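You operate a simulated robot arm through the tools that you are given. There is no shell and no other tool. Be economical: measure what you need, move in short steps, check, and stop when the job is done.

Carry out the task below with a simulated robot arm. There is one attempt and no reset: what you move stays moved.

JOB
Shut the lower black drawer. Then put one of the clean green filters from the top of the parts stand on top of the green block on the top of the board bench. Then open the upper desk drawer, put the white case on the top of the repair bench away in the inside of the upper desk drawer, then shut the drawer. Then close the middle drawer. Then fetch the silver piston and set it on the drainer of the sink. Then take the flat white cap and leave it in the deep white tray. Then lift the back flap of the big carton open. Keep to this order. Set down upright: clean green filter.

Only the result counts: the job must be done as asked and must still hold three seconds after the hand-in. Knocking over, shifting, dropping, spilling or breaking anything else fails it. Lids that push on must go on centred and level and be pressed home; caps that screw on are set level and turned clockwise until they are tight.

ROBOT AND FRAMES
A 7-joint arm with a two-finger parallel gripper on a trunk, on a base that drives. Base frame: it is fixed to the floor where the robot stands at the start and does not move with it; the origin is under the middle of the robot, x ahead of it, y to its left, z up. Lengths are in cm, angles in rad, forces in N, time in s.
With the tool pointing down near the work surface it reaches from about 10 to 66 cm from the robot's upright axis, wherever it stands. Its first joint turns from -2.897 to 2.897 rad. Places, roughly: back flap of the big carton [320, 10, 50]; clean green filter (5x5x7 cm) [70, -30, 50]; deep white tray inside [520, -110, 90]; drainer of the sink [-70, -110, 90]; flat white cap (5x5x3 cm) [240, 250, 90]; green block (5x5x4 cm) [-60, 200, 90]; inside of the upper desk drawer [110, -190, 60]; lower black drawer [60, 10, 60]; middle drawer [170, 250, 100]; silver piston (5x5x3 cm) [140, 260, 90]; upper desk drawer [110, -190, 70]; white case (7x10x3 cm) [170, 240, 90]. Payload 1.57 kg.
Tool frame: the origin (TCP) lies between the finger pads and is the grasp point; the fingertips stand 3 cm ahead of it; z points along the fingers, y is the line along which they close. Largest opening 8 cm; finger width 1.7, thickness 1.2; the body of the gripper, 4 by 8.2 cm, starts 8 cm behind the TCP.
Orientation is told as [roll, pitch, yaw] about the base's x, y, z axes, in that order, counted from this pose: with the fingers straight down and closing along the base's y, the tool's x points along the base's -x, its y along +y and its z along -z.

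CONTROLS
- The arm moves only by the tool move_arm. Its arguments are lists of equal length, an entry for each row: "offset": the shift along the tool's x, y, z in units of 30 mm (1.0 is 30 mm), a list of three; "dr": the turn, a rotation vector about the tool's x, y, z in units of 8 degrees (1.0 is 8 degrees), a list of three; "hand": the finger opening in m, from 0 to 0.08. In form: {"offset": [[dx, dy, dz], ...], "dr": [[ax, ay, az], ...], "hand": [hand, ...]}. A call has 1 to 20 rows; each row shifts and turns the commanded pose from where the row before left it, along the tool's axes as they then stand. A call with a number of a shift or a turn outside -1 to 1 is refused whole. Each row takes 0.2 s and may step no farther than 5 cm and 0.15 rad from the row before; otherwise, or with a gripper value out of range, the whole call is refused. Where a pose cannot be reached the arm comes as near as it can. A force on the tool above 40 N (or 10 N above the force at the start of the call, whichever is more), or a blocked arm, ends the call early, and 0.2 s more pass. Each finger travels about 7.2 cm/s and halts on what it meets, pressing with about 43 N; the grip force reading is that of the motor and also rises with nothing between the fingers. The clock runs only during rows and for 0.2 s after the last one: add rows that do not move to give the fingers time. The reply holds the time, the measured pose of the TCP, the force on the tool along the base axes, the opening and the grip force, in the units named above and with some noise, with the torque about the TCP (base axes, N m) and any sound that the robot's microphone picked up.
- Cameras (640 x 400 px; columns grow to the right, rows downward): "scene" is now at [-4.39, 6.93, 136.83]; the picture's right is [-0.81, -0.59, 0.00], its down [-0.44, 0.61, -0.66] and it looks along [0.39, -0.54, -0.75] (base axes); focal length 214 px, centre (320, 200). "wrist" rides on the gripper at [7.2, -0.7, -12.2] in the tool frame; the picture's right is [0.09, 1.00, 0.00], its down [-0.84, 0.08, -0.54] and it looks along [-0.54, 0.05, 0.84] (tool axes); focal length 238 px, centre (320, 200). There is no depth. A picture from a camera that has moved, and an enlarged one, comes with that camera's place and axes in the base frame and with its lens. The place of the scene camera against the robot may be out by one fixed shift of up to 1.8 cm in any direction.
- get_image(camera): a new picture of that camera. It takes no simulated time.
- move_column(by): slides the trunk up (or, below 0, down) by that many cm; the arm and the scene camera ride with it, the base frame stays. It gives what a move gives, with no picture.
- base_move(legs): drives the robot by 1 to 6 legs, each [ahead, left, turn to the left] in cm, cm and rad, along the robot's own axes; the way and the turn of a leg run together, so that a leg with both is an arc; at most 150 cm and 3.142 rad a leg. The arm and the cameras ride along, it lands a little off, and it stops where it bumps. It gives what a move gives.
- turn_head(pan, tilt): turns the head with the scene camera to pan (to the left, within 1.501 rad either way) and tilt (down, from -0.506 to 1.204), counted from straight ahead of the robot. It gives what a move gives.
- inspect(camera, box): a new picture of the part [left, top, right, bottom] of that camera's present view, enlarged. It takes no simulated time.
- hand_in(): hands the job in; it is judged then, once.

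Go step by step. Nothing tells you exact positions but the pictures and the camera data: compare them with the known pose of the tool, close in by small moves and look again before you grip or let go. The budget is 196 turns and 174 pictures, counting those below and the enlarged ones. Unless the task says otherwise, let go and move clear before handing in.

The tools are called after "Emit:" as name(argument=value, ...) on one line, values as JSON. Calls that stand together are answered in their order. move_arm: Moves the arm, as the interface text tells. Its arguments: {"type":"object","properties":{"offset":{"type":"array","items":{"type":"array","items":{"type":"number"}}},"dr":{"type":"array","items":{"type":"array","items":{"type":"number"}}},"hand":{"type":"array","items":{"type":"number"}}},"required":["offset","dr","hand"]} The other tools are called the same way: move_column (by) slides the trunk up or down; base_move (legs) drives the base; turn_head (pan, tilt) turns the head that bears the scene camera; get_image (camera) takes a picture; inspect (camera, box) takes an enlarged picture of a part of a camera's view; hand_in () hands the job in.

At the start:

```text
t: 0.0
ee_pos: [40.24, -9.59, 113.03]
orientation: [-0.001, 0.0, -0.001]
ft_force: [-0.5, -0.9, -0.3]
torque: [0.02, 0.0, 0.02]
grip_width: 8.02
grasp_force: 0.1
trunk travel left (down, up): [-5.0, 6.5]
robot x, y, heading: [0.29, 0.23, 0.003]
head pan, tilt: [-0.942, 0.846]
```

scene: 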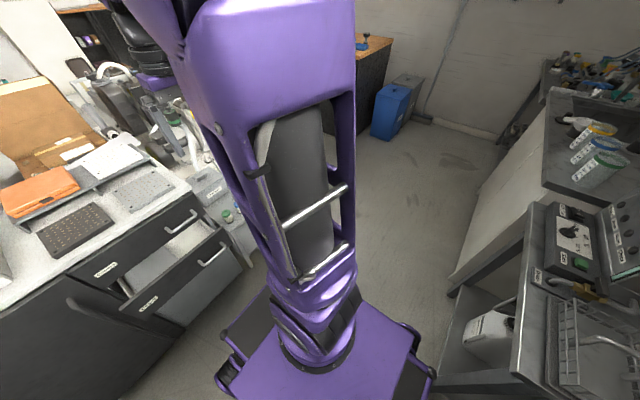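
wrist: 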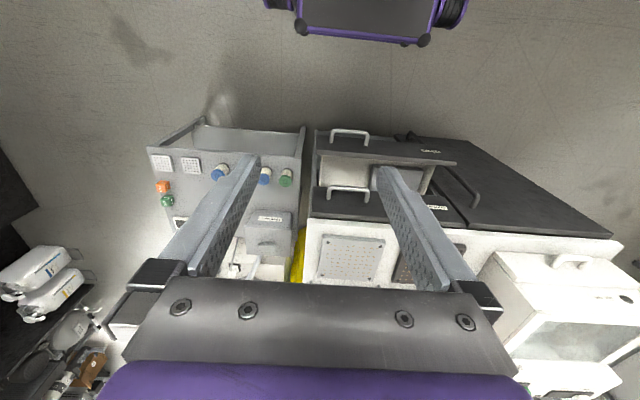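

I see a drawer cabinet ahead with an open lower drawer and a parts stand on its right. I'll look straight ahead first.

Emit:
turn_head(pan=0.0, tilt=0.8)

Emit:
get_image(camera="scene")

```text
t: 1.2
ee_pos: [40.38, -9.5, 113.0]
orientation: [-0.001, 0.001, -0.001]
ft_force: [0.2, 0.4, 0.4]
torque: [0.01, -0.01, 0.01]
grip_width: 7.98
grasp_force: 0.0
trunk travel left (down, up): [-5.0, 6.5]
robot x, y, heading: [-0.04, 0.28, -0.003]
head pan, tilt: [0.0, 0.799]
```

```text
171 pictures are left
camera scene: at [-0.93, 13.26, 137.2], right [0.0, -1.0, 0.0], down [-0.72, 0.0, -0.7], along [0.7, 0.0, -0.72], focal length 214 px, centre (320, 200)
```

scene: 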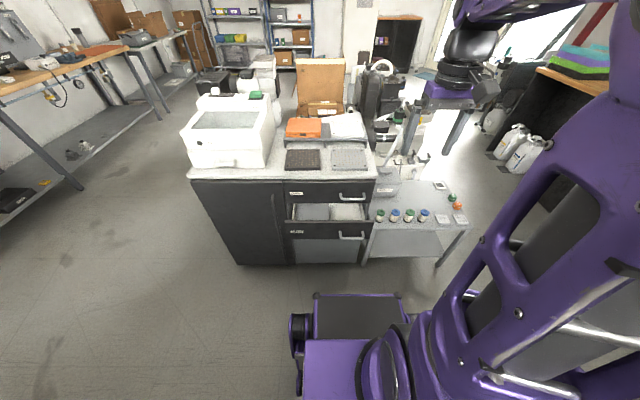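

The cabinet is ahead, with its lower drawer open. I'll zoom in.

Emit:
inspect(camera="scene", box=[270, 100, 480, 270])

Emit:
inspect(camera="wrist", box=[130, 100, 480, 310])

```text
2.35 times, centred on (375, 185) of scene
camera zoom: at [-0.93, 13.26, 137.2], right [0.0, -1.0, 0.0], down [-0.72, 0.0, -0.7], along [0.7, 0.0, -0.72], focal length 505 px, centre (191, 235)
```

zoom: 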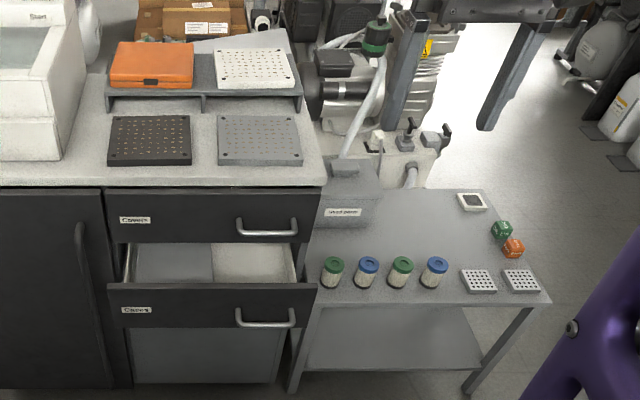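

```text
1.83 times, centred on (305, 205) of wrist
camera zoom: at [33.07, -10.17, 125.35], right [-0.09, 1.0, 0.0], down [0.84, 0.08, 0.54], along [0.54, 0.05, -0.84], focal length 436 px, centre (347, 191)
```

zoom: 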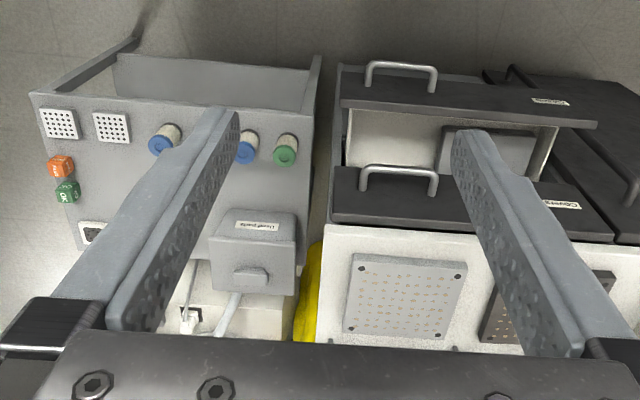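

The lower drawer's handle is near [54, 0, 57.6] and its face near x≈57, about 8 cm open. I'll lower the arm in front of it at y≈10 and then tilt the fingers forward to push the face.

Emit:
move_arm(offset=[[0, 0.93, 1], [0, 0.93, 1], [0, 0.93, 1], [0, 0.93, 1], [0, 0.93, 1], [0, 0.93, 1], [0, 0.93, 1], [0, 0, 1], [0, 0, 1], [0, 0, 1], [0, 0, 1], [0, 0, 1], [0, 0, 0], [0, 0, 0], [0, 0, 0], [0, 0, 0], [0, 0, 0], [0, 0, 0]], dr=[[0, 0, 0], [0, 0, 0], [0, 0, 0], [0, 0, 0], [0, 0, 0], [0, 0, 0], [0, 0, 0], [0, 0, 0], [0, 0, 0], [0, 0, 0], [0, 0, 0], [0, 0, 0], [0, -1, 0], [0, -1, 0], [0, -1, 0], [0, -1, 0], [0, -1, 0], [0, -1, 0]], hand=[0.0, 0, 0, 0, 0, 0, 0, 0, 0, 0, 0, 0, 0, 0, 0, 0, 0, 0])

Emit:
get_image(camera="scene")

Emit:
get_image(camera="wrist")

```text
t: 5.0
ee_pos: [41.06, 10.27, 76.72]
orientation: [-0.001, -0.839, -0.001]
ft_force: [1.0, -0.6, -0.5]
torque: [0.0, -0.01, -0.03]
grip_width: 0.02
grasp_force: 21.2
out of reach, approached as far as the arm can: row 18
trunk travel left (down, up): [-5.0, 6.5]
robot x, y, heading: [-0.3, 0.0, -0.001]
head pan, tilt: [0.0, 0.799]
```

```text
168 pictures are left
camera scene: at [-0.94, 13.25, 137.21], right [0.0, -1.0, 0.0], down [-0.72, 0.0, -0.7], along [0.7, 0.0, -0.72], focal length 214 px, centre (320, 200)
```

scene: 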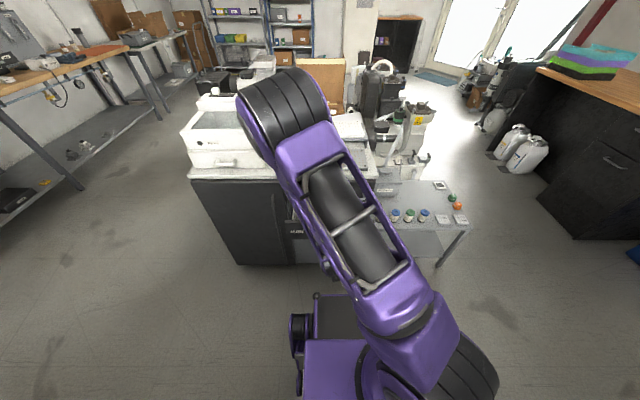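

```text
167 pictures are left
camera wrist: at [27.13, 9.72, 79.6], right [-0.06, 1.0, -0.07], down [0.16, 0.08, 0.98], along [0.99, 0.05, -0.16], focal length 238 px, centre (320, 200)
```

wrist: 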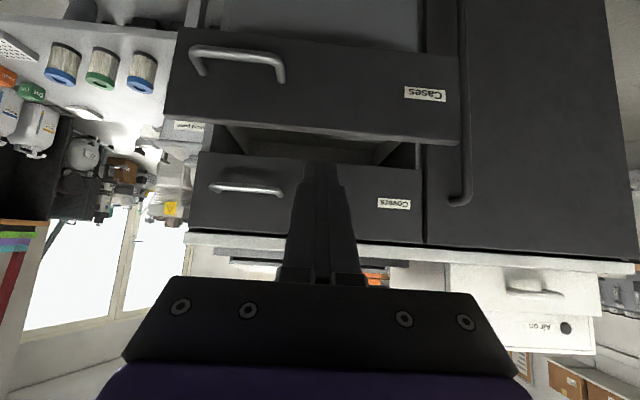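

The arm reaches this tilt only just. I'll drop straight down in front of the lower drawer face, using some of the trunk travel.

Emit:
move_column(by=-5)

Emit:
move_arm(offset=[[0.744, 0, 0.668], [0.744, 0, 0.668], [0.744, 0, 0.668], [0.744, 0, 0.668]], dr=[[0, 0.3, 0], [0, 0, 0], [0, 0, 0], [0, 0, 0]], hand=[0, 0, 0, 0])

Emit:
get_image(camera="wrist")

```text
t: 6.0
ee_pos: [40.9, 10.32, 71.79]
orientation: [0.001, -0.839, -0.001]
ft_force: [0.1, 0.1, 0.3]
torque: [0.02, -0.02, 0.01]
grip_width: 0.0
grasp_force: 21.2
trunk travel left (down, up): [0.0, 11.5]
robot x, y, heading: [-0.16, -0.13, -0.002]
head pan, tilt: [0.0, 0.799]
```

```text
t: 7.0
ee_pos: [40.72, 10.32, 59.78]
orientation: [0.0, -0.797, 0.001]
ft_force: [0.4, -0.9, 0.4]
torque: [0.02, 0.01, 0.02]
grip_width: 0.02
grasp_force: 21.8
trunk travel left (down, up): [0.0, 11.5]
robot x, y, heading: [-0.29, -0.11, -0.002]
head pan, tilt: [0.0, 0.799]
```

```text
166 pictures are left
camera wrist: at [26.94, 9.72, 63.21], right [-0.06, 1.0, -0.07], down [0.2, 0.08, 0.98], along [0.98, 0.05, -0.2], focal length 238 px, centre (320, 200)
```

wrist: 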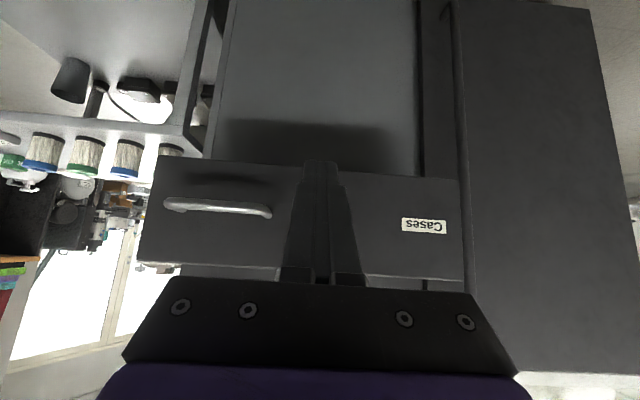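

The tip is at mid-height of the drawer face. I'll push forward along +x.

Emit:
move_arm(offset=[[-0.699, 0, 0.715], [-0.699, 0, 0.715], [-0.699, 0, 0.715], [-0.699, 0, 0.715], [-0.35, 0, 0.358], [-0.35, 0, 0.358], [-0.35, 0, 0.358], [-0.35, 0, 0.358], [-0.35, 0, 0.358]], dr=[[0, 0, 0], [0, 0, 0], [0, 0, 0], [0, 0, 0], [0, 0, 0], [0, 0, 0], [0, 0, 0], [0, 0, 0], [0, 0, 0]], hand=[0, 0, 0, 0, 0, 0, 0, 0, 0])

Emit:
get_image(camera="wrist")

```text
t: 8.9
ee_pos: [60.25, 10.36, 59.64]
orientation: [-0.002, -0.798, -0.001]
ft_force: [-0.4, -0.4, 0.7]
torque: [0.0, 0.03, 0.02]
grip_width: 0.01
grasp_force: 21.4
trunk travel left (down, up): [0.0, 11.5]
robot x, y, heading: [0.04, -0.29, 0.002]
head pan, tilt: [0.0, 0.799]
```

```text
165 pictures are left
camera wrist: at [46.42, 9.69, 63.23], right [-0.06, 1.0, -0.07], down [0.2, 0.08, 0.98], along [0.98, 0.05, -0.2], focal length 238 px, centre (320, 200)
```

wrist: 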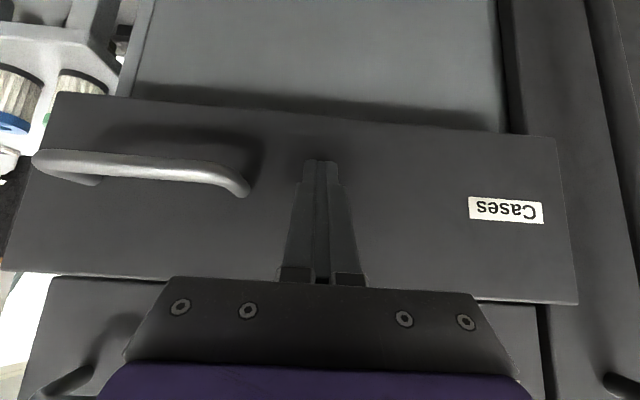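

It isn't shut yet, so I'll keep pushing gently until the force rises.

Emit:
move_arm(offset=[[-0.233, 0, 0.238], [-0.233, 0, 0.238], [-0.233, 0, 0.238], [-0.233, 0, 0.238], [-0.233, 0, 0.238], [-0.233, 0, 0.238], [-0.233, 0, 0.238]], dr=[[0, 0, 0], [0, 0, 0], [0, 0, 0], [0, 0, 0], [0, 0, 0], [0, 0, 0], [0, 0, 0]], hand=[0, 0, 0, 0, 0, 0, 0])

Emit:
get_image(camera="wrist")

```text
t: 10.0
ee_pos: [63.57, 10.4, 59.35]
orientation: [-0.003, -0.78, 0.002]
ft_force: [-8.5, -0.9, 6.1]
torque: [0.04, 0.11, 0.0]
grip_width: 0.01
grasp_force: 21.1
trunk travel left (down, up): [0.0, 11.5]
robot x, y, heading: [-0.05, 0.13, -0.002]
head pan, tilt: [0.0, 0.799]
stopped in row 5: the force on the tool passed its limit at 54 N (the readings are from after the stop); the commanded pose is now the measured one
```

```text
164 pictures are left
camera wrist: at [49.87, 9.79, 63.08], right [-0.07, 1.0, -0.07], down [0.21, 0.08, 0.97], along [0.97, 0.05, -0.22], focal length 238 px, centre (320, 200)
```

wrist: 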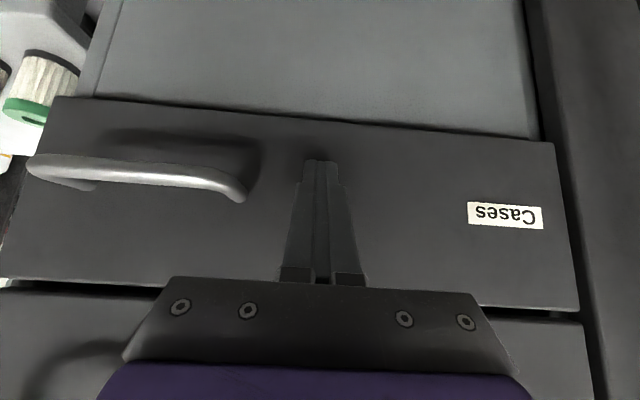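

The push was stopped at 54 N, which suggests it is shut. I'll back away, straighten the tool, rise and look.

Emit:
move_arm(offset=[[0.704, 0, -0.71], [0.704, 0, -0.71], [0.704, 0, -0.71], [0.704, 0, -0.71], [0.704, 0, -0.71], [0.704, 0, -0.71], [-0.704, 0, -0.71], [-0.704, 0, -0.71], [-0.704, 0, -0.71], [0, 0, 0], [0, 0, 0], [0, 0, 0], [0, 0, 0], [0, 0, 0], [0, 0, 0], [0, -0.9, -1], [0, -0.9, -1], [0, -0.9, -1], [0, -0.9, -1]], dr=[[0, 0, 0], [0, 0, 0], [0, 0, 0], [0, 0, 0], [0, 0, 0], [0, 0, 0], [0, 0, 0], [0, 0, 0], [0, 0, 0], [0, 0.93, 0], [0, 0.93, 0], [0, 0.93, 0], [0, 0.93, 0], [0, 0.93, 0], [0, 0.93, 0], [0, 0, 0], [0, 0, 0], [0, 0, 0], [0, 0, 0]], hand=[0, 0, 0, 0, 0, 0, 0, 0, 0, 0, 0, 0, 0, 0, 0, 0.08, 0.08, 0.08, 0.08])

Emit:
get_image(camera="scene")

Emit:
get_image(camera="wrist")

```text
t: 14.0
ee_pos: [45.44, -0.4, 80.49]
orientation: [-0.001, -0.001, 0.002]
ft_force: [-0.1, 0.6, -0.4]
torque: [0.0, 0.04, 0.01]
grip_width: 8.01
grasp_force: 0.2
trunk travel left (down, up): [0.0, 11.5]
robot x, y, heading: [-0.16, -0.07, -0.003]
head pan, tilt: [0.0, 0.799]
```

```text
163 pictures are left
camera scene: at [-0.96, 13.29, 132.19], right [0.0, -1.0, 0.0], down [-0.72, 0.0, -0.7], along [0.7, 0.0, -0.72], focal length 214 px, centre (320, 200)
```

scene: 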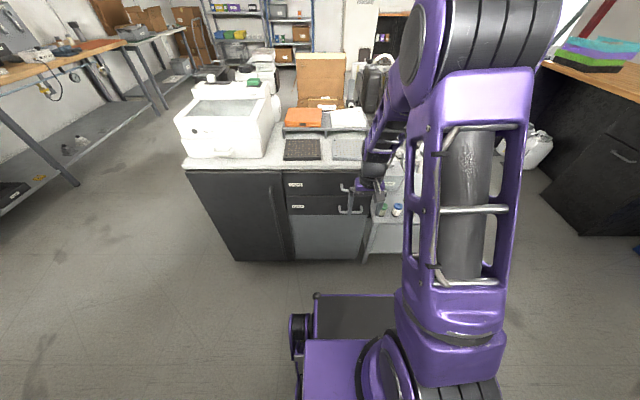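

```text
162 pictures are left
camera wrist: at [38.42, -0.95, 92.83], right [-0.09, 1.0, 0.0], down [0.84, 0.08, 0.54], along [0.54, 0.05, -0.84], focal length 238 px, centre (320, 200)
```

wrist: 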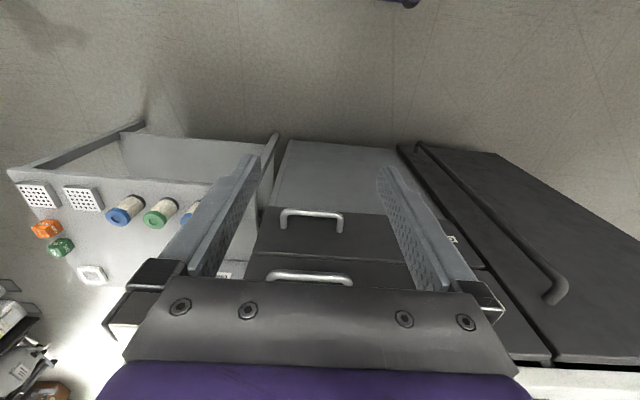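

The lower drawer is shut. I'll drive right and slightly forward to get in front of the filters.

Emit:
base_move(legs=[[0, -24, 0], [8, 0, 0]])

Emit:
get_image(camera="wrist")

Emit:
get_image(camera="scene")

```text
t: 17.6
ee_pos: [53.45, -24.49, 80.55]
orientation: [-0.001, 0.0, 0.001]
ft_force: [-0.1, -0.3, -0.4]
torque: [-0.03, -0.03, 0.01]
grip_width: 8.01
grasp_force: 0.1
trunk travel left (down, up): [0.0, 11.5]
robot x, y, heading: [8.16, -24.13, -0.005]
head pan, tilt: [0.0, 0.799]
```

```text
161 pictures are left
camera wrist: at [46.29, -25.03, 92.81], right [-0.09, 1.0, 0.0], down [0.84, 0.08, 0.54], along [0.54, 0.05, -0.84], focal length 238 px, centre (320, 200)
```

wrist: 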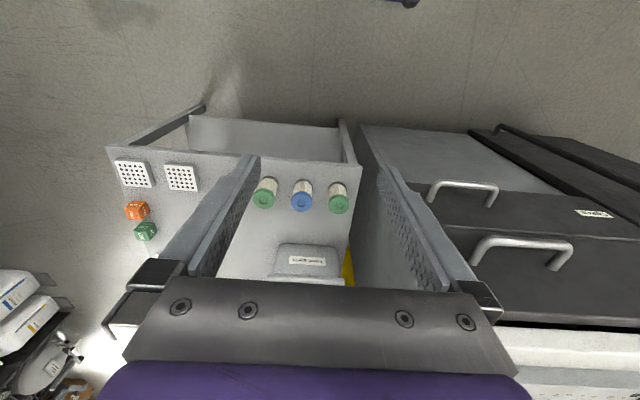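

```text
160 pictures are left
camera scene: at [6.89, -10.81, 132.2], right [0.0, -1.0, 0.0], down [-0.72, 0.0, -0.7], along [0.7, 0.0, -0.72], focal length 214 px, centre (320, 200)
```

scene: 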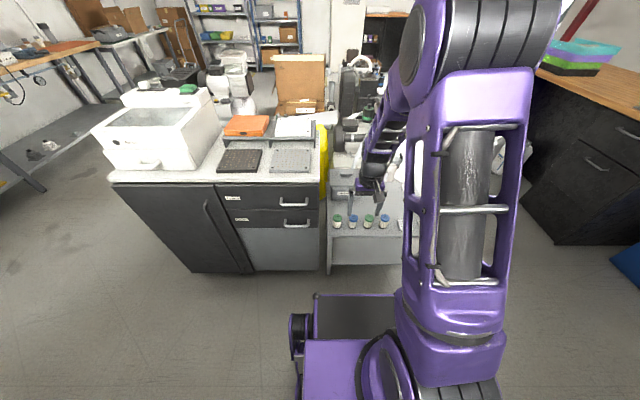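

Emit:
inspect(camera="wrist", box=[230, 160, 370, 240])

Emit:
inspect(camera="scene", box=[310, 190, 410, 250])

```text
4.57 times, centred on (300, 200) of wrist
camera zoom: at [46.29, -25.03, 92.81], right [-0.09, 1.0, 0.0], down [0.84, 0.08, 0.54], along [0.54, 0.05, -0.84], focal length 1090 px, centre (411, 200)
```

zoom: 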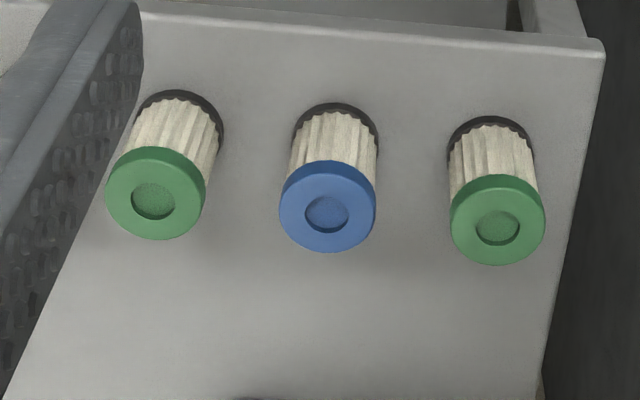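

```text
6.40 times, centred on (360, 220) of scene
camera zoom: at [6.89, -10.81, 132.2], right [0.0, -1.0, 0.0], down [-0.72, 0.0, -0.7], along [0.7, 0.0, -0.72], focal length 1373 px, centre (64, 72)
```

zoom: 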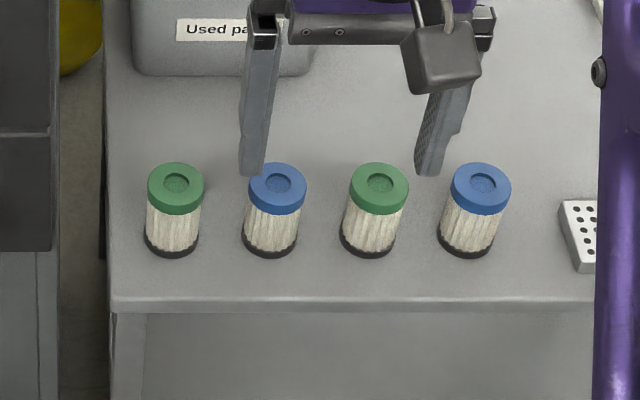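

Both green filters look clean. I'll use the second one, near [72, -34] with its top at about z 53. The neighbours are close, so I'll edge forward and turn the gripper 90° to close along x.

Emit:
base_move(legs=[[5, 0, 0]])

Emit:
move_arm(offset=[[-0.6, -0.4, 0], [-0.6, -0.4, 0], [-0.6, -0.4, 0], [-0.6, -0.4, 0], [-0.6, -0.4, 0], [0, -1, 0], [0, 0, 0], [0, 0, 0], [0, 0, 0], [0, 0, 0], [0, 0, 0], [0, 0, 0], [0, 0, 0], [0, 0, 0], [0, 0, 0], [0, 0, 0], [0, 0, 0]], dr=[[0, 0, 0], [0, 0, 0], [0, 0, 0], [0, 0, 0], [0, 0, 0], [0, 0, -1], [0, 0, -1], [0, 0, -1], [0, 0, -1], [0, 0, -1], [0, 0, -1], [0, 0, -1], [0, 0, -1], [0, 0, -1], [0, 0, -1], [0, 0, -1], [0, 0, -0.25]], hand=[0.08, 0.08, 0.08, 0.08, 0.08, 0.08, 0.08, 0.08, 0.08, 0.08, 0.08, 0.08, 0.08, 0.08, 0.08, 0.08, 0.08])

Emit:
get_image(camera="wrist")

```text
t: 18.5
ee_pos: [58.57, -24.48, 80.56]
orientation: [-0.002, -0.002, -0.001]
ft_force: [-0.6, -0.8, 0.0]
torque: [-0.03, 0.0, 0.01]
grip_width: 7.99
grasp_force: 0.1
trunk travel left (down, up): [0.0, 11.5]
robot x, y, heading: [13.08, -24.31, -0.004]
head pan, tilt: [0.0, 0.799]
```

```text
t: 22.1
ee_pos: [67.53, -33.39, 80.62]
orientation: [-0.001, 0.003, 1.573]
ft_force: [0.3, 1.1, 0.4]
torque: [-0.01, -0.03, -0.01]
grip_width: 8.03
grasp_force: 0.0
trunk travel left (down, up): [0.0, 11.5]
robot x, y, heading: [12.8, -24.05, -0.004]
head pan, tilt: [0.0, 0.799]
```

```text
157 pictures are left
camera wrist: at [68.19, -40.55, 92.88], right [-1.0, -0.09, 0.0], down [-0.08, 0.84, 0.54], along [-0.05, 0.54, -0.84], focal length 238 px, centre (320, 200)
```

wrist: 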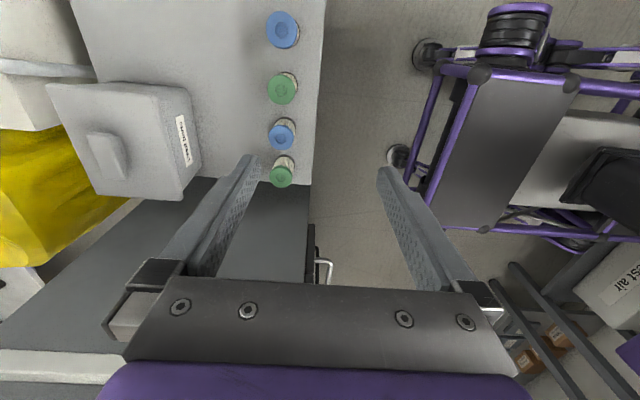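

Combining two wrist views puts the filter top at about [74.0, -34.3, 50.8]. I'll go above it and check.

Emit:
move_arm(offset=[[0.09, -0.72, 0.5], [0.1, -0.72, 0.5], [0.1, -0.71, 1], [0, 0, 1], [0, 0, 1], [0, 0, 1], [0, 0, 1], [0, 0, 0]], dr=[[0, 0, 0], [0, 0, 0], [0, 0, 0], [0, 0, 0], [0, 0, 0], [0, 0, 0], [0, 0, 0], [0, 0, 0]], hand=[0.08, 0.08, 0.08, 0.08, 0.08, 0.08, 0.08, 0.08])

Emit:
get_image(camera="wrist")

```text
t: 23.9
ee_pos: [74.0, -34.4, 62.53]
orientation: [-0.002, 0.0, 1.572]
ft_force: [-0.1, 1.0, -0.1]
torque: [-0.01, 0.01, -0.03]
grip_width: 7.98
grasp_force: 0.0
trunk travel left (down, up): [0.0, 11.5]
robot x, y, heading: [12.75, -24.19, 0.003]
head pan, tilt: [0.0, 0.799]
```

```text
156 pictures are left
camera wrist: at [74.57, -41.44, 74.88], right [-1.0, -0.09, 0.0], down [-0.08, 0.84, 0.54], along [-0.05, 0.54, -0.84], focal length 238 px, centre (320, 200)
```

wrist: 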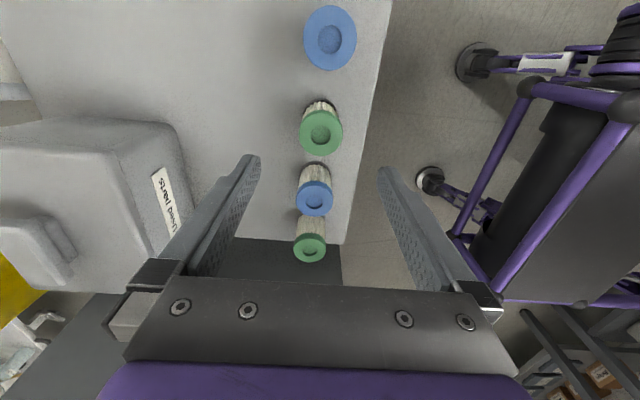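

The view agrees. I'll descend to TCP z≈48 and grip.

Emit:
move_arm(offset=[[-0.08, 0.05, 1], [0, 0, 1], [0, 0, 1], [0, 0, 1], [0, 0, 0.8], [0, 0, 0], [0, 0, 0], [0, 0, 0], [0, 0, 0], [0, 0, 0]], dr=[[0, 0, 0], [0, 0, 0], [0, 0, 0], [0, 0, 0], [0, 0, 0], [0, 0, 0], [0, 0, 0], [0, 0, 0], [0, 0, 0], [0, 0, 0]], hand=[0.08, 0.08, 0.08, 0.08, 0.08, 0.08, 0.0, 0.0, 0.0, 0.0])

Emit:
get_image(camera="wrist")

```text
t: 26.1
ee_pos: [73.88, -34.06, 48.09]
orientation: [-0.001, 0.002, 1.571]
ft_force: [-0.3, 0.3, -0.6]
torque: [0.03, 0.01, 0.0]
grip_width: 4.06
grasp_force: 43.1
trunk travel left (down, up): [0.0, 11.5]
robot x, y, heading: [13.0, -24.23, -0.0]
head pan, tilt: [0.0, 0.799]
```

```text
155 pictures are left
camera wrist: at [74.54, -41.21, 60.44], right [-1.0, -0.09, 0.0], down [-0.08, 0.84, 0.54], along [-0.05, 0.54, -0.84], focal length 238 px, centre (320, 200)
```

wrist: 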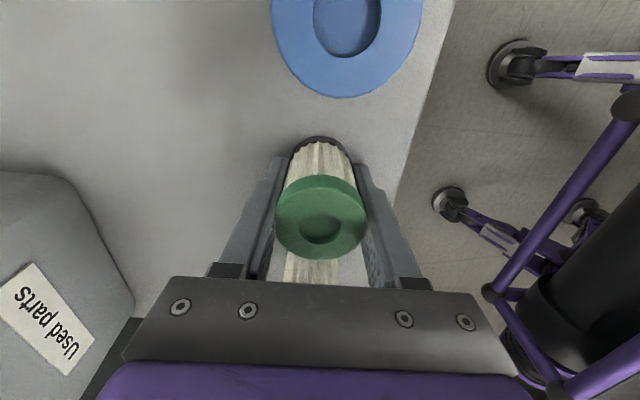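

The filter is held. I'll lift it straight up and tuck the arm in.

Emit:
move_arm(offset=[[0, 0, -0.5], [0, 0, -1], [0, 0, -1], [0, 0, -1], [0, 0, -1], [0, 0.5, -1], [0, 0.8, -1], [0, 0.8, -1], [0, 0.8, -1], [0, 0.8, -1], [0, 0.8, -1], [0, 0.8, -1], [0, 0.8, -1], [0, 0.8, -1], [0, 0.8, -1]], dr=[[0, 0, 0], [0, 0, 0], [0, 0, 0], [0, 0, 0], [0, 0, 0], [0, 0, 0], [0, 0, 0], [0, 0, 0], [0, 0, 0], [0, 0, 0], [0, 0, 0], [0, 0, 0], [0, 0, 0], [0, 0, 0], [0, 0, 0]], hand=[0, 0, 0, 0, 0, 0, 0, 0, 0, 0, 0, 0, 0, 0, 0])

Emit:
turn_head(pan=1.2, tilt=0.5)

Emit:
get_image(camera="scene")

```text
t: 29.3
ee_pos: [50.76, -34.16, 91.71]
orientation: [-0.001, 0.001, 1.571]
ft_force: [-0.3, 0.0, -0.3]
torque: [0.02, 0.01, -0.01]
grip_width: 4.08
grasp_force: 43.4
trunk travel left (down, up): [0.0, 11.5]
robot x, y, heading: [12.87, -24.34, 0.001]
head pan, tilt: [0.0, 0.799]
```

```text
t: 30.7
ee_pos: [50.61, -34.12, 91.58]
orientation: [-0.001, 0.001, 1.572]
ft_force: [0.1, -0.1, -0.3]
torque: [0.01, -0.02, -0.03]
grip_width: 4.07
grasp_force: 43.1
trunk travel left (down, up): [0.0, 11.5]
robot x, y, heading: [12.82, -24.22, 0.002]
head pan, tilt: [1.201, 0.499]
```

```text
154 pictures are left
camera scene: at [7.14, -2.33, 134.8], right [0.93, -0.36, 0.0], down [-0.17, -0.45, -0.88], along [0.32, 0.82, -0.48], focal length 214 px, centre (320, 200)
```

scene: 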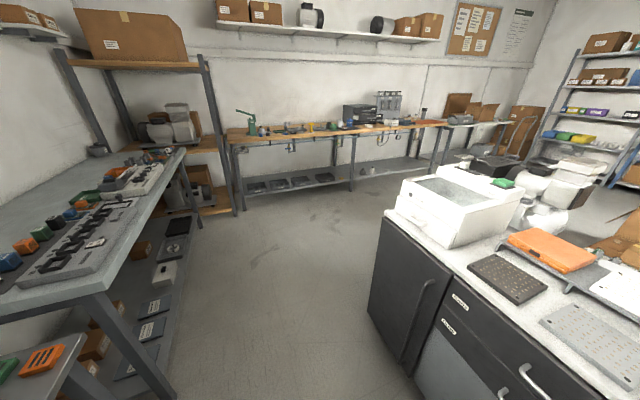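

I'll zoom in on the left bench, which should be the board bench.

Emit:
inspect(camera="scene", box=[0, 120, 220, 300])

Emit:
inspect(camera="scene", box=[200, 70, 480, 220])

```text
2.22 times, centred on (110, 210) of scene
camera zoom: at [7.14, -2.33, 134.8], right [0.93, -0.36, 0.0], down [-0.17, -0.45, -0.88], along [0.32, 0.82, -0.48], focal length 477 px, centre (787, 178)
```

zoom: 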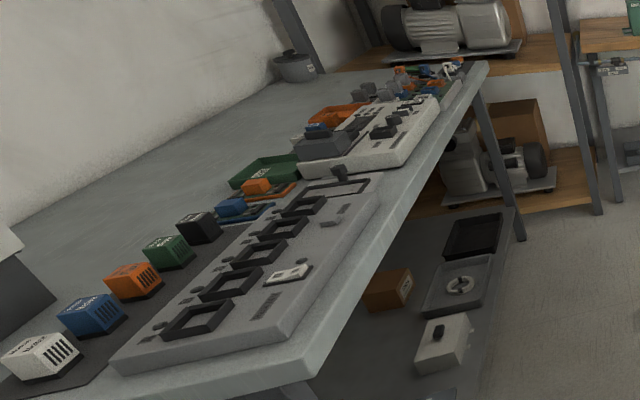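

```text
2.29 times, centred on (340, 145) of scene
camera zoom: at [7.14, -2.33, 134.8], right [0.93, -0.36, 0.0], down [-0.17, -0.45, -0.88], along [0.32, 0.82, -0.48], focal length 490 px, centre (274, 326)
```

zoom: 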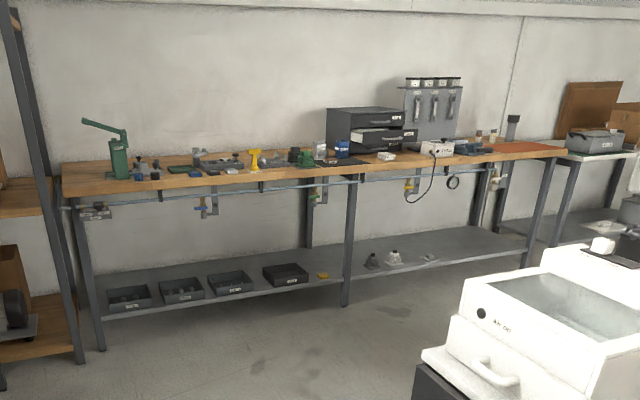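

The expected place of the green block projects to the far end of the left bench. I'll zoom in there.

Emit:
inspect(camera="scene", box=[100, 135, 188, 190])

Emit:
inspect(camera="scene", box=[225, 95, 335, 165])

Emit:
inspect(camera="scene", box=[325, 80, 435, 150])

```text
7.27 times, centred on (144, 162) of scene
camera zoom: at [7.14, -2.33, 134.8], right [0.93, -0.36, 0.0], down [-0.17, -0.45, -0.88], along [0.32, 0.82, -0.48], focal length 1560 px, centre (1600, 473)
```

zoom: 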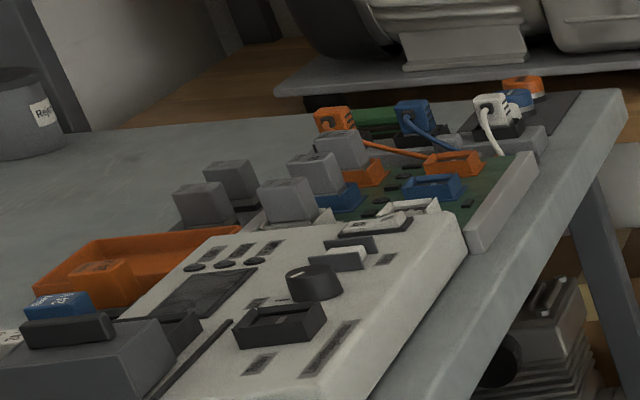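

```text
5.71 times, centred on (280, 130) of scene
camera zoom: at [7.14, -2.33, 134.8], right [0.93, -0.36, 0.0], down [-0.17, -0.45, -0.88], along [0.32, 0.82, -0.48], focal length 1226 px, centre (549, 600)
```

zoom: 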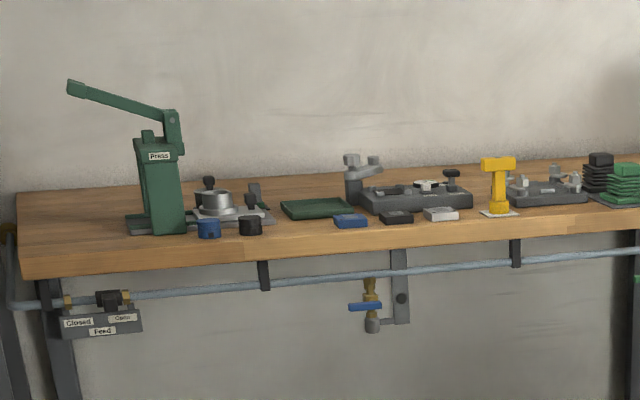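

```text
5.71 times, centred on (380, 115) of scene
camera zoom: at [7.14, -2.33, 134.8], right [0.93, -0.36, 0.0], down [-0.17, -0.45, -0.88], along [0.32, 0.82, -0.48], focal length 1226 px, centre (-23, 686)
```

zoom: 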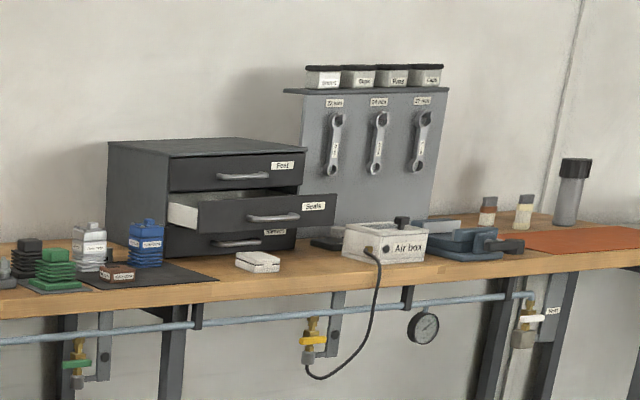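

The repair bench runs along the back wall and the board bench along the left, at x<-34. I'll raise the trunk, back off, turn left and drive up between the benches in steps.

Emit:
move_column(by=11.5)

Emit:
base_move(legs=[[-12, 0, 0], [0, 0, 1.571], [130, 0, 0]])

Emit:
turn_head(pan=0.7, tilt=0.7)

Emit:
get_image(camera="scene")

```text
t: 32.2
ee_pos: [50.68, -34.21, 103.07]
orientation: [0.0, 0.002, 1.572]
ft_force: [-0.4, 0.5, -0.5]
torque: [0.02, -0.02, 0.02]
grip_width: 4.09
grasp_force: 43.3
trunk travel left (down, up): [-11.5, 0.0]
robot x, y, heading: [12.71, -24.39, 0.001]
head pan, tilt: [1.201, 0.499]
```

```text
t: 35.3
ee_pos: [38.36, -11.89, 103.23]
orientation: [-0.004, 0.003, 2.137]
ft_force: [-1.2, -0.5, -0.9]
torque: [-0.03, -0.01, 0.01]
grip_width: 4.04
grasp_force: 43.6
trunk travel left (down, up): [-11.5, 0.0]
robot x, y, heading: [1.11, -23.49, 0.562]
head pan, tilt: [1.201, 0.499]
stopped in leg 2: the robot was blocked; the commanded pose is now the measured one
```

```text
t: 36.2
ee_pos: [38.5, -11.88, 103.13]
orientation: [0.0, 0.003, 2.134]
ft_force: [-0.5, -0.5, -0.1]
torque: [-0.01, -0.03, 0.0]
grip_width: 4.05
grasp_force: 42.8
trunk travel left (down, up): [-11.5, 0.0]
robot x, y, heading: [0.91, -23.57, 0.562]
head pan, tilt: [0.7, 0.7]
```

```text
148 pictures are left
camera scene: at [-11.52, -9.24, 144.53], right [0.95, -0.3, 0.0], down [-0.19, -0.61, -0.77], along [0.23, 0.73, -0.64], focal length 214 px, centre (320, 200)
```

scene: 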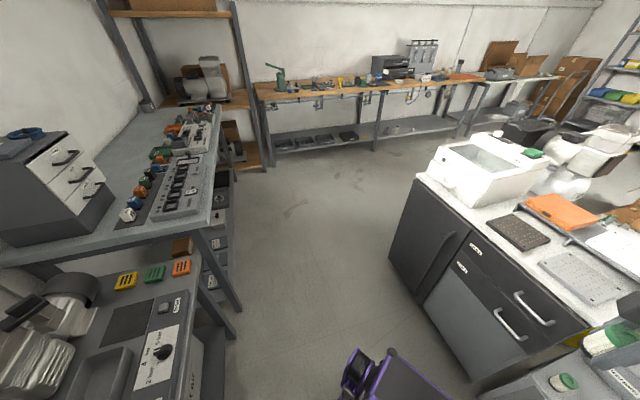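

Something blocked the turn, probably at the rear left. I'll look there before moving on.

Emit:
turn_head(pan=1.5, tilt=1.0)

Emit:
get_image(camera="scene")

```text
t: 37.4
ee_pos: [38.34, -11.99, 103.11]
orientation: [-0.003, 0.001, 2.135]
ft_force: [0.7, 1.4, -1.1]
torque: [-0.02, 0.01, 0.02]
grip_width: 4.09
grasp_force: 43.4
trunk travel left (down, up): [-11.5, 0.0]
robot x, y, heading: [1.11, -23.37, 0.56]
head pan, tilt: [1.499, 1.0]
```

```text
147 pictures are left
camera scene: at [-17.37, -11.19, 142.19], right [0.88, 0.47, 0.0], down [0.4, -0.74, -0.54], along [-0.25, 0.48, -0.84], focal length 214 px, centre (320, 200)
```

scene: 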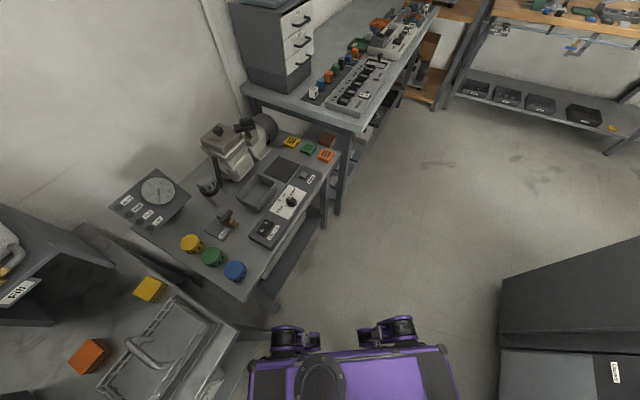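

The rear corner touched the sink table. I'll shift towards +x, finish the turn, then drive on.

Emit:
base_move(legs=[[10, -5, 0], [0, 0, 0.5]])

Emit:
get_image(camera="scene")

```text
t: 40.0
ee_pos: [39.3, 5.77, 103.17]
orientation: [-0.001, 0.003, 2.633]
ft_force: [0.7, 0.3, -0.7]
torque: [0.03, 0.02, -0.01]
grip_width: 4.06
grasp_force: 42.7
trunk travel left (down, up): [-11.5, 0.0]
robot x, y, heading: [11.99, -22.51, 1.066]
head pan, tilt: [1.499, 1.0]
```

```text
146 pictures are left
camera scene: at [-10.29, -20.52, 142.19], right [0.55, 0.84, 0.0], down [0.7, -0.46, -0.54], along [-0.45, 0.3, -0.84], focal length 214 px, centre (320, 200)
```

scene: 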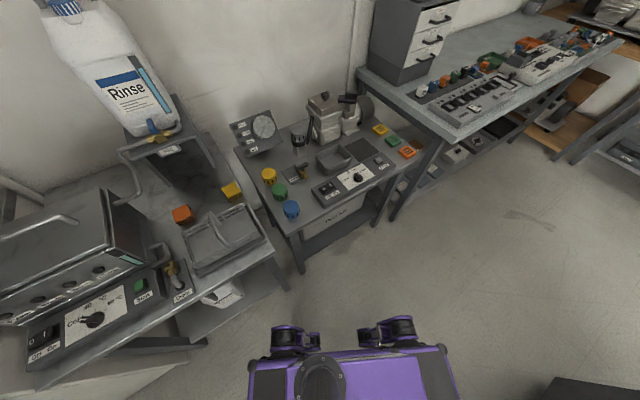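

The way is clear now. I'll finish the turn and drive north.

Emit:
base_move(legs=[[0, 0, 0.505], [140, 0, 0]])

Emit:
turn_head(pan=1.0, tilt=0.8)

Emit:
get_image(camera="scene")

```text
t: 48.4
ee_pos: [20.42, 154.25, 103.3]
orientation: [-0.002, 0.002, -3.126]
ft_force: [0.8, 1.1, -0.6]
torque: [0.0, -0.02, 0.01]
grip_width: 4.1
grasp_force: 42.2
trunk travel left (down, up): [-11.5, 0.0]
robot x, y, heading: [10.99, 115.94, 1.584]
head pan, tilt: [1.499, 1.0]
```

```text
t: 49.4
ee_pos: [20.51, 154.35, 103.21]
orientation: [0.0, 0.002, -3.126]
ft_force: [0.4, -0.8, -0.6]
torque: [-0.01, 0.0, -0.02]
grip_width: 4.06
grasp_force: 42.8
trunk travel left (down, up): [-11.5, 0.0]
robot x, y, heading: [11.05, 116.44, 1.586]
head pan, tilt: [1.0, 0.799]
```

```text
145 pictures are left
camera scene: at [-9.71, 110.53, 143.7], right [0.53, 0.85, 0.0], down [0.61, -0.38, -0.7], along [-0.59, 0.37, -0.72], focal length 214 px, centre (320, 200)
```

scene: 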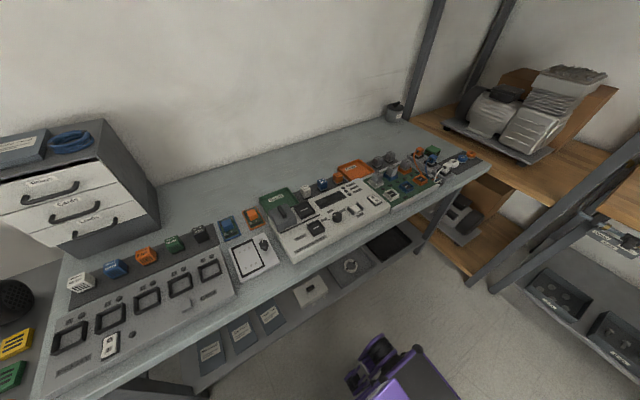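

Emit:
inspect(camera="scene", box=[350, 130, 500, 225])

Emit:
inspect(camera="scene", box=[200, 150, 400, 270])

```text
4.21 times, centred on (425, 178) of scene
camera zoom: at [-9.71, 110.53, 143.7], right [0.53, 0.85, 0.0], down [0.61, -0.38, -0.7], along [-0.59, 0.37, -0.72], focal length 903 px, centre (-122, 295)
```

zoom: 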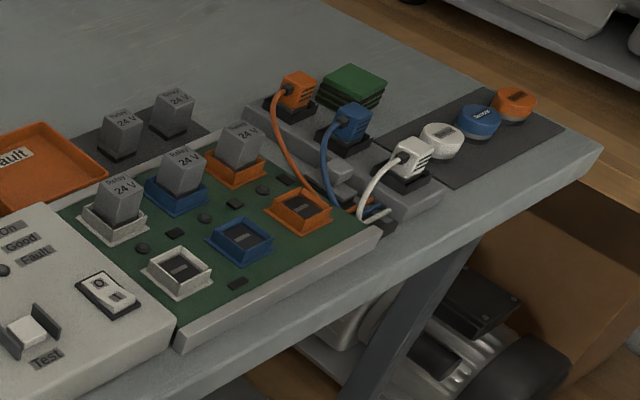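

```text
3.20 times, centred on (300, 210) of scene
camera zoom: at [-9.71, 110.53, 143.7], right [0.53, 0.85, 0.0], down [0.61, -0.38, -0.7], along [-0.59, 0.37, -0.72], focal length 686 px, centre (384, 168)
```

zoom: 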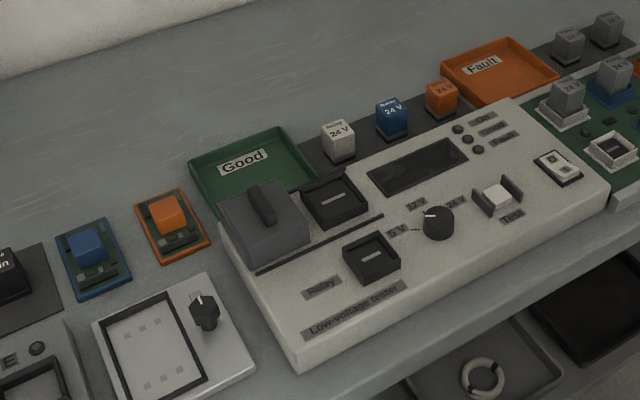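

The green block is at about [-54, 198] on the far end of the bench. I'll drive alongside.

Emit:
base_move(legs=[[54, 14, 0]])

Emit:
get_image(camera="scene")

```text
t: 52.6
ee_pos: [5.74, 208.29, 103.05]
orientation: [-0.004, 0.003, -3.127]
ft_force: [0.8, 0.5, -0.1]
torque: [0.02, 0.0, -0.01]
grip_width: 4.05
grasp_force: 43.2
trunk travel left (down, up): [-11.5, 0.0]
robot x, y, heading: [-3.96, 170.16, 1.586]
head pan, tilt: [1.0, 0.799]
```

```text
142 pictures are left
camera scene: at [-24.54, 164.62, 143.7], right [0.53, 0.85, 0.0], down [0.61, -0.38, -0.7], along [-0.59, 0.37, -0.72], focal length 214 px, centre (320, 200)
```

scene: 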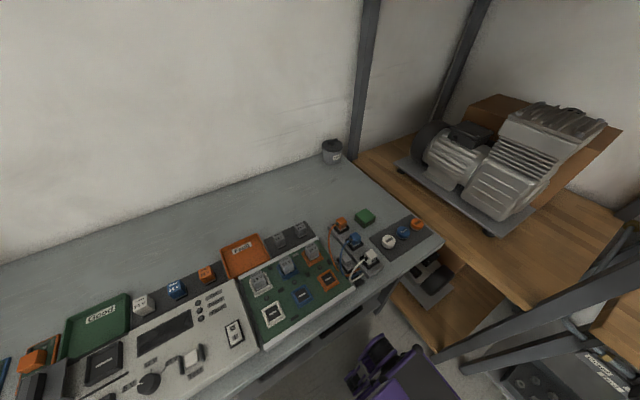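

The block's top is near [-57, 204, 86.5]. I'll nudge the base a bit closer, then carry the filter over at z≈103.

Emit:
base_move(legs=[[4, 3, 0]])

Emit:
move_arm(offset=[[-1, 0.1, 0], [-1, 0.1, 0], [-1, 0.1, 0], [-1, 0.1, 0], [-1, 0.1, 0], [-1, 0.1, 0], [-1, 0.1, 0], [-1, 0.1, 0], [-1, 0.1, 0], [-1, 0.1, 0], [-1, 0.1, 0], [-1, 0.1, 0], [-1, 0.1, 0], [-1, 0.1, 0], [-1, 0.1, 0], [-1, 0.1, 0]], dr=[[0, 0, 0], [0, 0, 0], [0, 0, 0], [0, 0, 0], [0, 0, 0], [0, 0, 0], [0, 0, 0], [0, 0, 0], [0, 0, 0], [0, 0, 0], [0, 0, 0], [0, 0, 0], [0, 0, 0], [0, 0, 0], [0, 0, 0], [0, 0, 0]], hand=[0, 0, 0, 0, 0, 0, 0, 0, 0, 0, 0, 0, 0, 0, 0, 0])

Emit:
get_image(camera="wrist")

Emit:
get_image(camera="scene")

```text
t: 53.5
ee_pos: [2.61, 212.24, 103.09]
orientation: [-0.003, 0.003, -3.127]
ft_force: [-0.1, 1.2, 0.4]
torque: [0.04, -0.01, 0.0]
grip_width: 4.07
grasp_force: 43.5
trunk travel left (down, up): [-11.5, 0.0]
robot x, y, heading: [-6.91, 174.45, 1.591]
head pan, tilt: [1.0, 0.799]
```

```text
t: 57.0
ee_pos: [-45.39, 206.87, 103.21]
orientation: [-0.005, 0.002, -3.126]
ft_force: [0.0, 0.2, 0.8]
torque: [0.01, 0.01, -0.03]
grip_width: 4.08
grasp_force: 43.1
trunk travel left (down, up): [-11.5, 0.0]
robot x, y, heading: [-6.99, 174.23, 1.586]
head pan, tilt: [1.0, 0.799]
```

```text
141 pictures are left
camera wrist: at [-38.28, 207.54, 115.44], right [0.11, -0.99, 0.0], down [-0.84, -0.09, 0.54], along [-0.54, -0.06, -0.84], focal length 238 px, centre (320, 200)
```

wrist: 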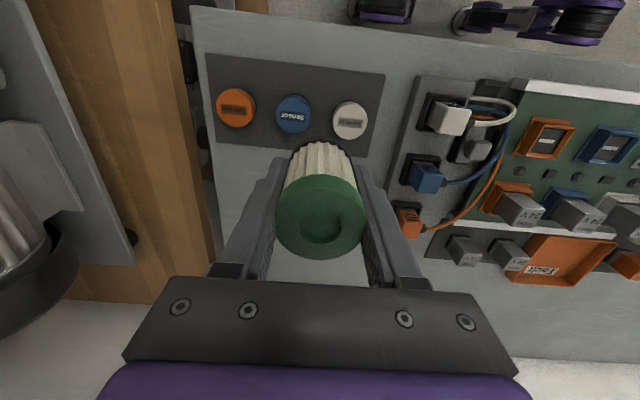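

```text
140 pictures are left
camera scene: at [-27.59, 168.54, 143.7], right [0.53, 0.85, 0.0], down [0.61, -0.38, -0.7], along [-0.59, 0.37, -0.72], focal length 214 px, centre (320, 200)
```

scene: 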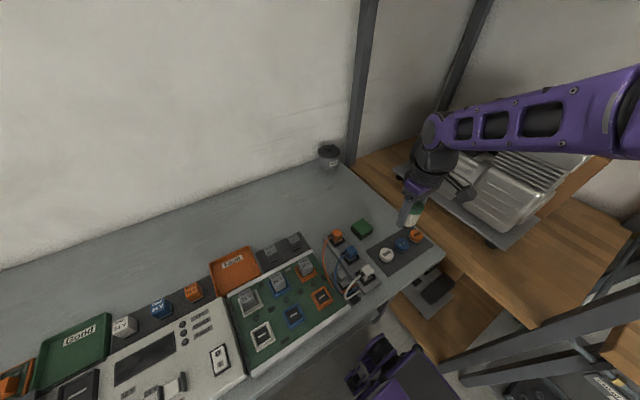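

The block is hidden behind the filter in the wrist view. I'll compare the filter and block in an enlarged scene view.

Emit:
inspect(camera="scene", box=[325, 160, 445, 260])

```text
4.00 times, centred on (385, 210) of scene
camera zoom: at [-27.59, 168.54, 143.7], right [0.53, 0.85, 0.0], down [0.61, -0.38, -0.7], along [-0.59, 0.37, -0.72], focal length 858 px, centre (60, 160)
```

zoom: 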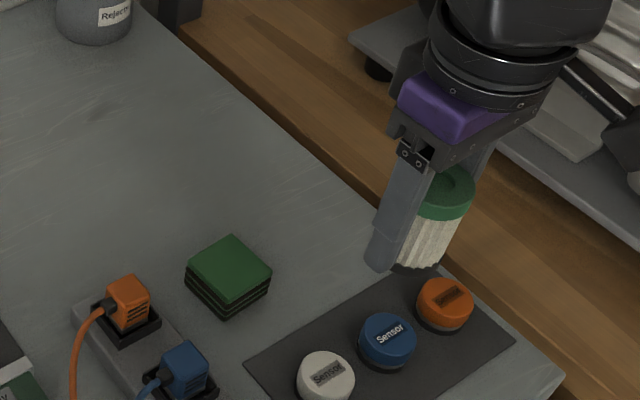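

Calibrating on the held filter puts the block's top at about [-57.2, 203.1, 86.6]. I'll move above it and check.

Emit:
move_arm(offset=[[-0.99, 0.3, 0], [-0.99, 0.3, 0], [-0.99, 0.3, 0], [-0.98, 0.31, 0], [0, 0, 0.7], [0, 0, 0.7], [0, 0, 0.4], [0, 0, 0]], dr=[[0, 0, 0], [0, 0, 0], [0, 0, 0], [0, 0, 0], [0, 0, 0], [0, 0, 0], [0, 0, 0], [0, 0, 0]], hand=[0, 0, 0, 0, 0, 0, 0, 0])

Emit:
inspect(camera="scene", box=[325, 160, 445, 260])

Emit:
get_image(camera="wrist")

```text
t: 58.8
ee_pos: [-57.05, 202.95, 97.62]
orientation: [-0.002, 0.001, -3.126]
ft_force: [0.7, -0.6, -0.2]
torque: [-0.01, -0.02, -0.03]
grip_width: 4.09
grasp_force: 43.1
trunk travel left (down, up): [-11.5, 0.0]
robot x, y, heading: [-7.04, 174.32, 1.588]
head pan, tilt: [1.0, 0.799]
```

```text
4.00 times, centred on (385, 210) of scene
camera zoom: at [-27.6, 168.54, 143.7], right [0.53, 0.85, 0.0], down [0.61, -0.38, -0.7], along [-0.59, 0.37, -0.72], focal length 858 px, centre (60, 160)
```

zoom: 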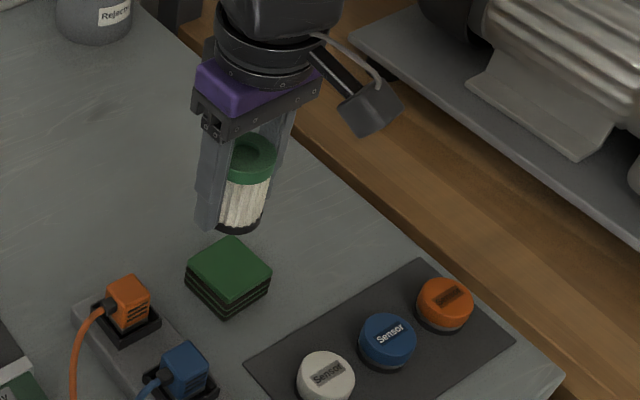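

```text
137 pictures are left
camera wrist: at [-49.98, 203.74, 109.91], right [0.11, -0.99, 0.0], down [-0.84, -0.09, 0.54], along [-0.54, -0.06, -0.84], focal length 238 px, centre (320, 200)
```

wrist: 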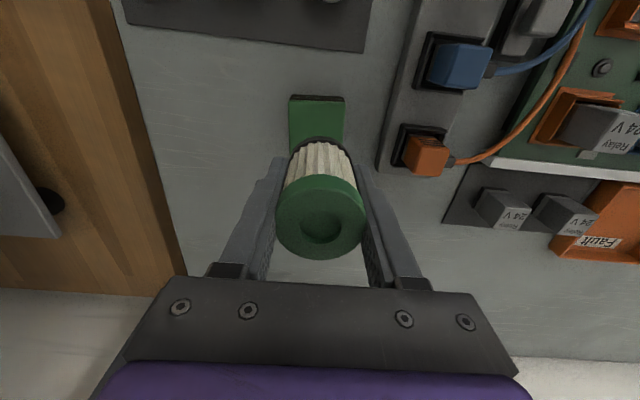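

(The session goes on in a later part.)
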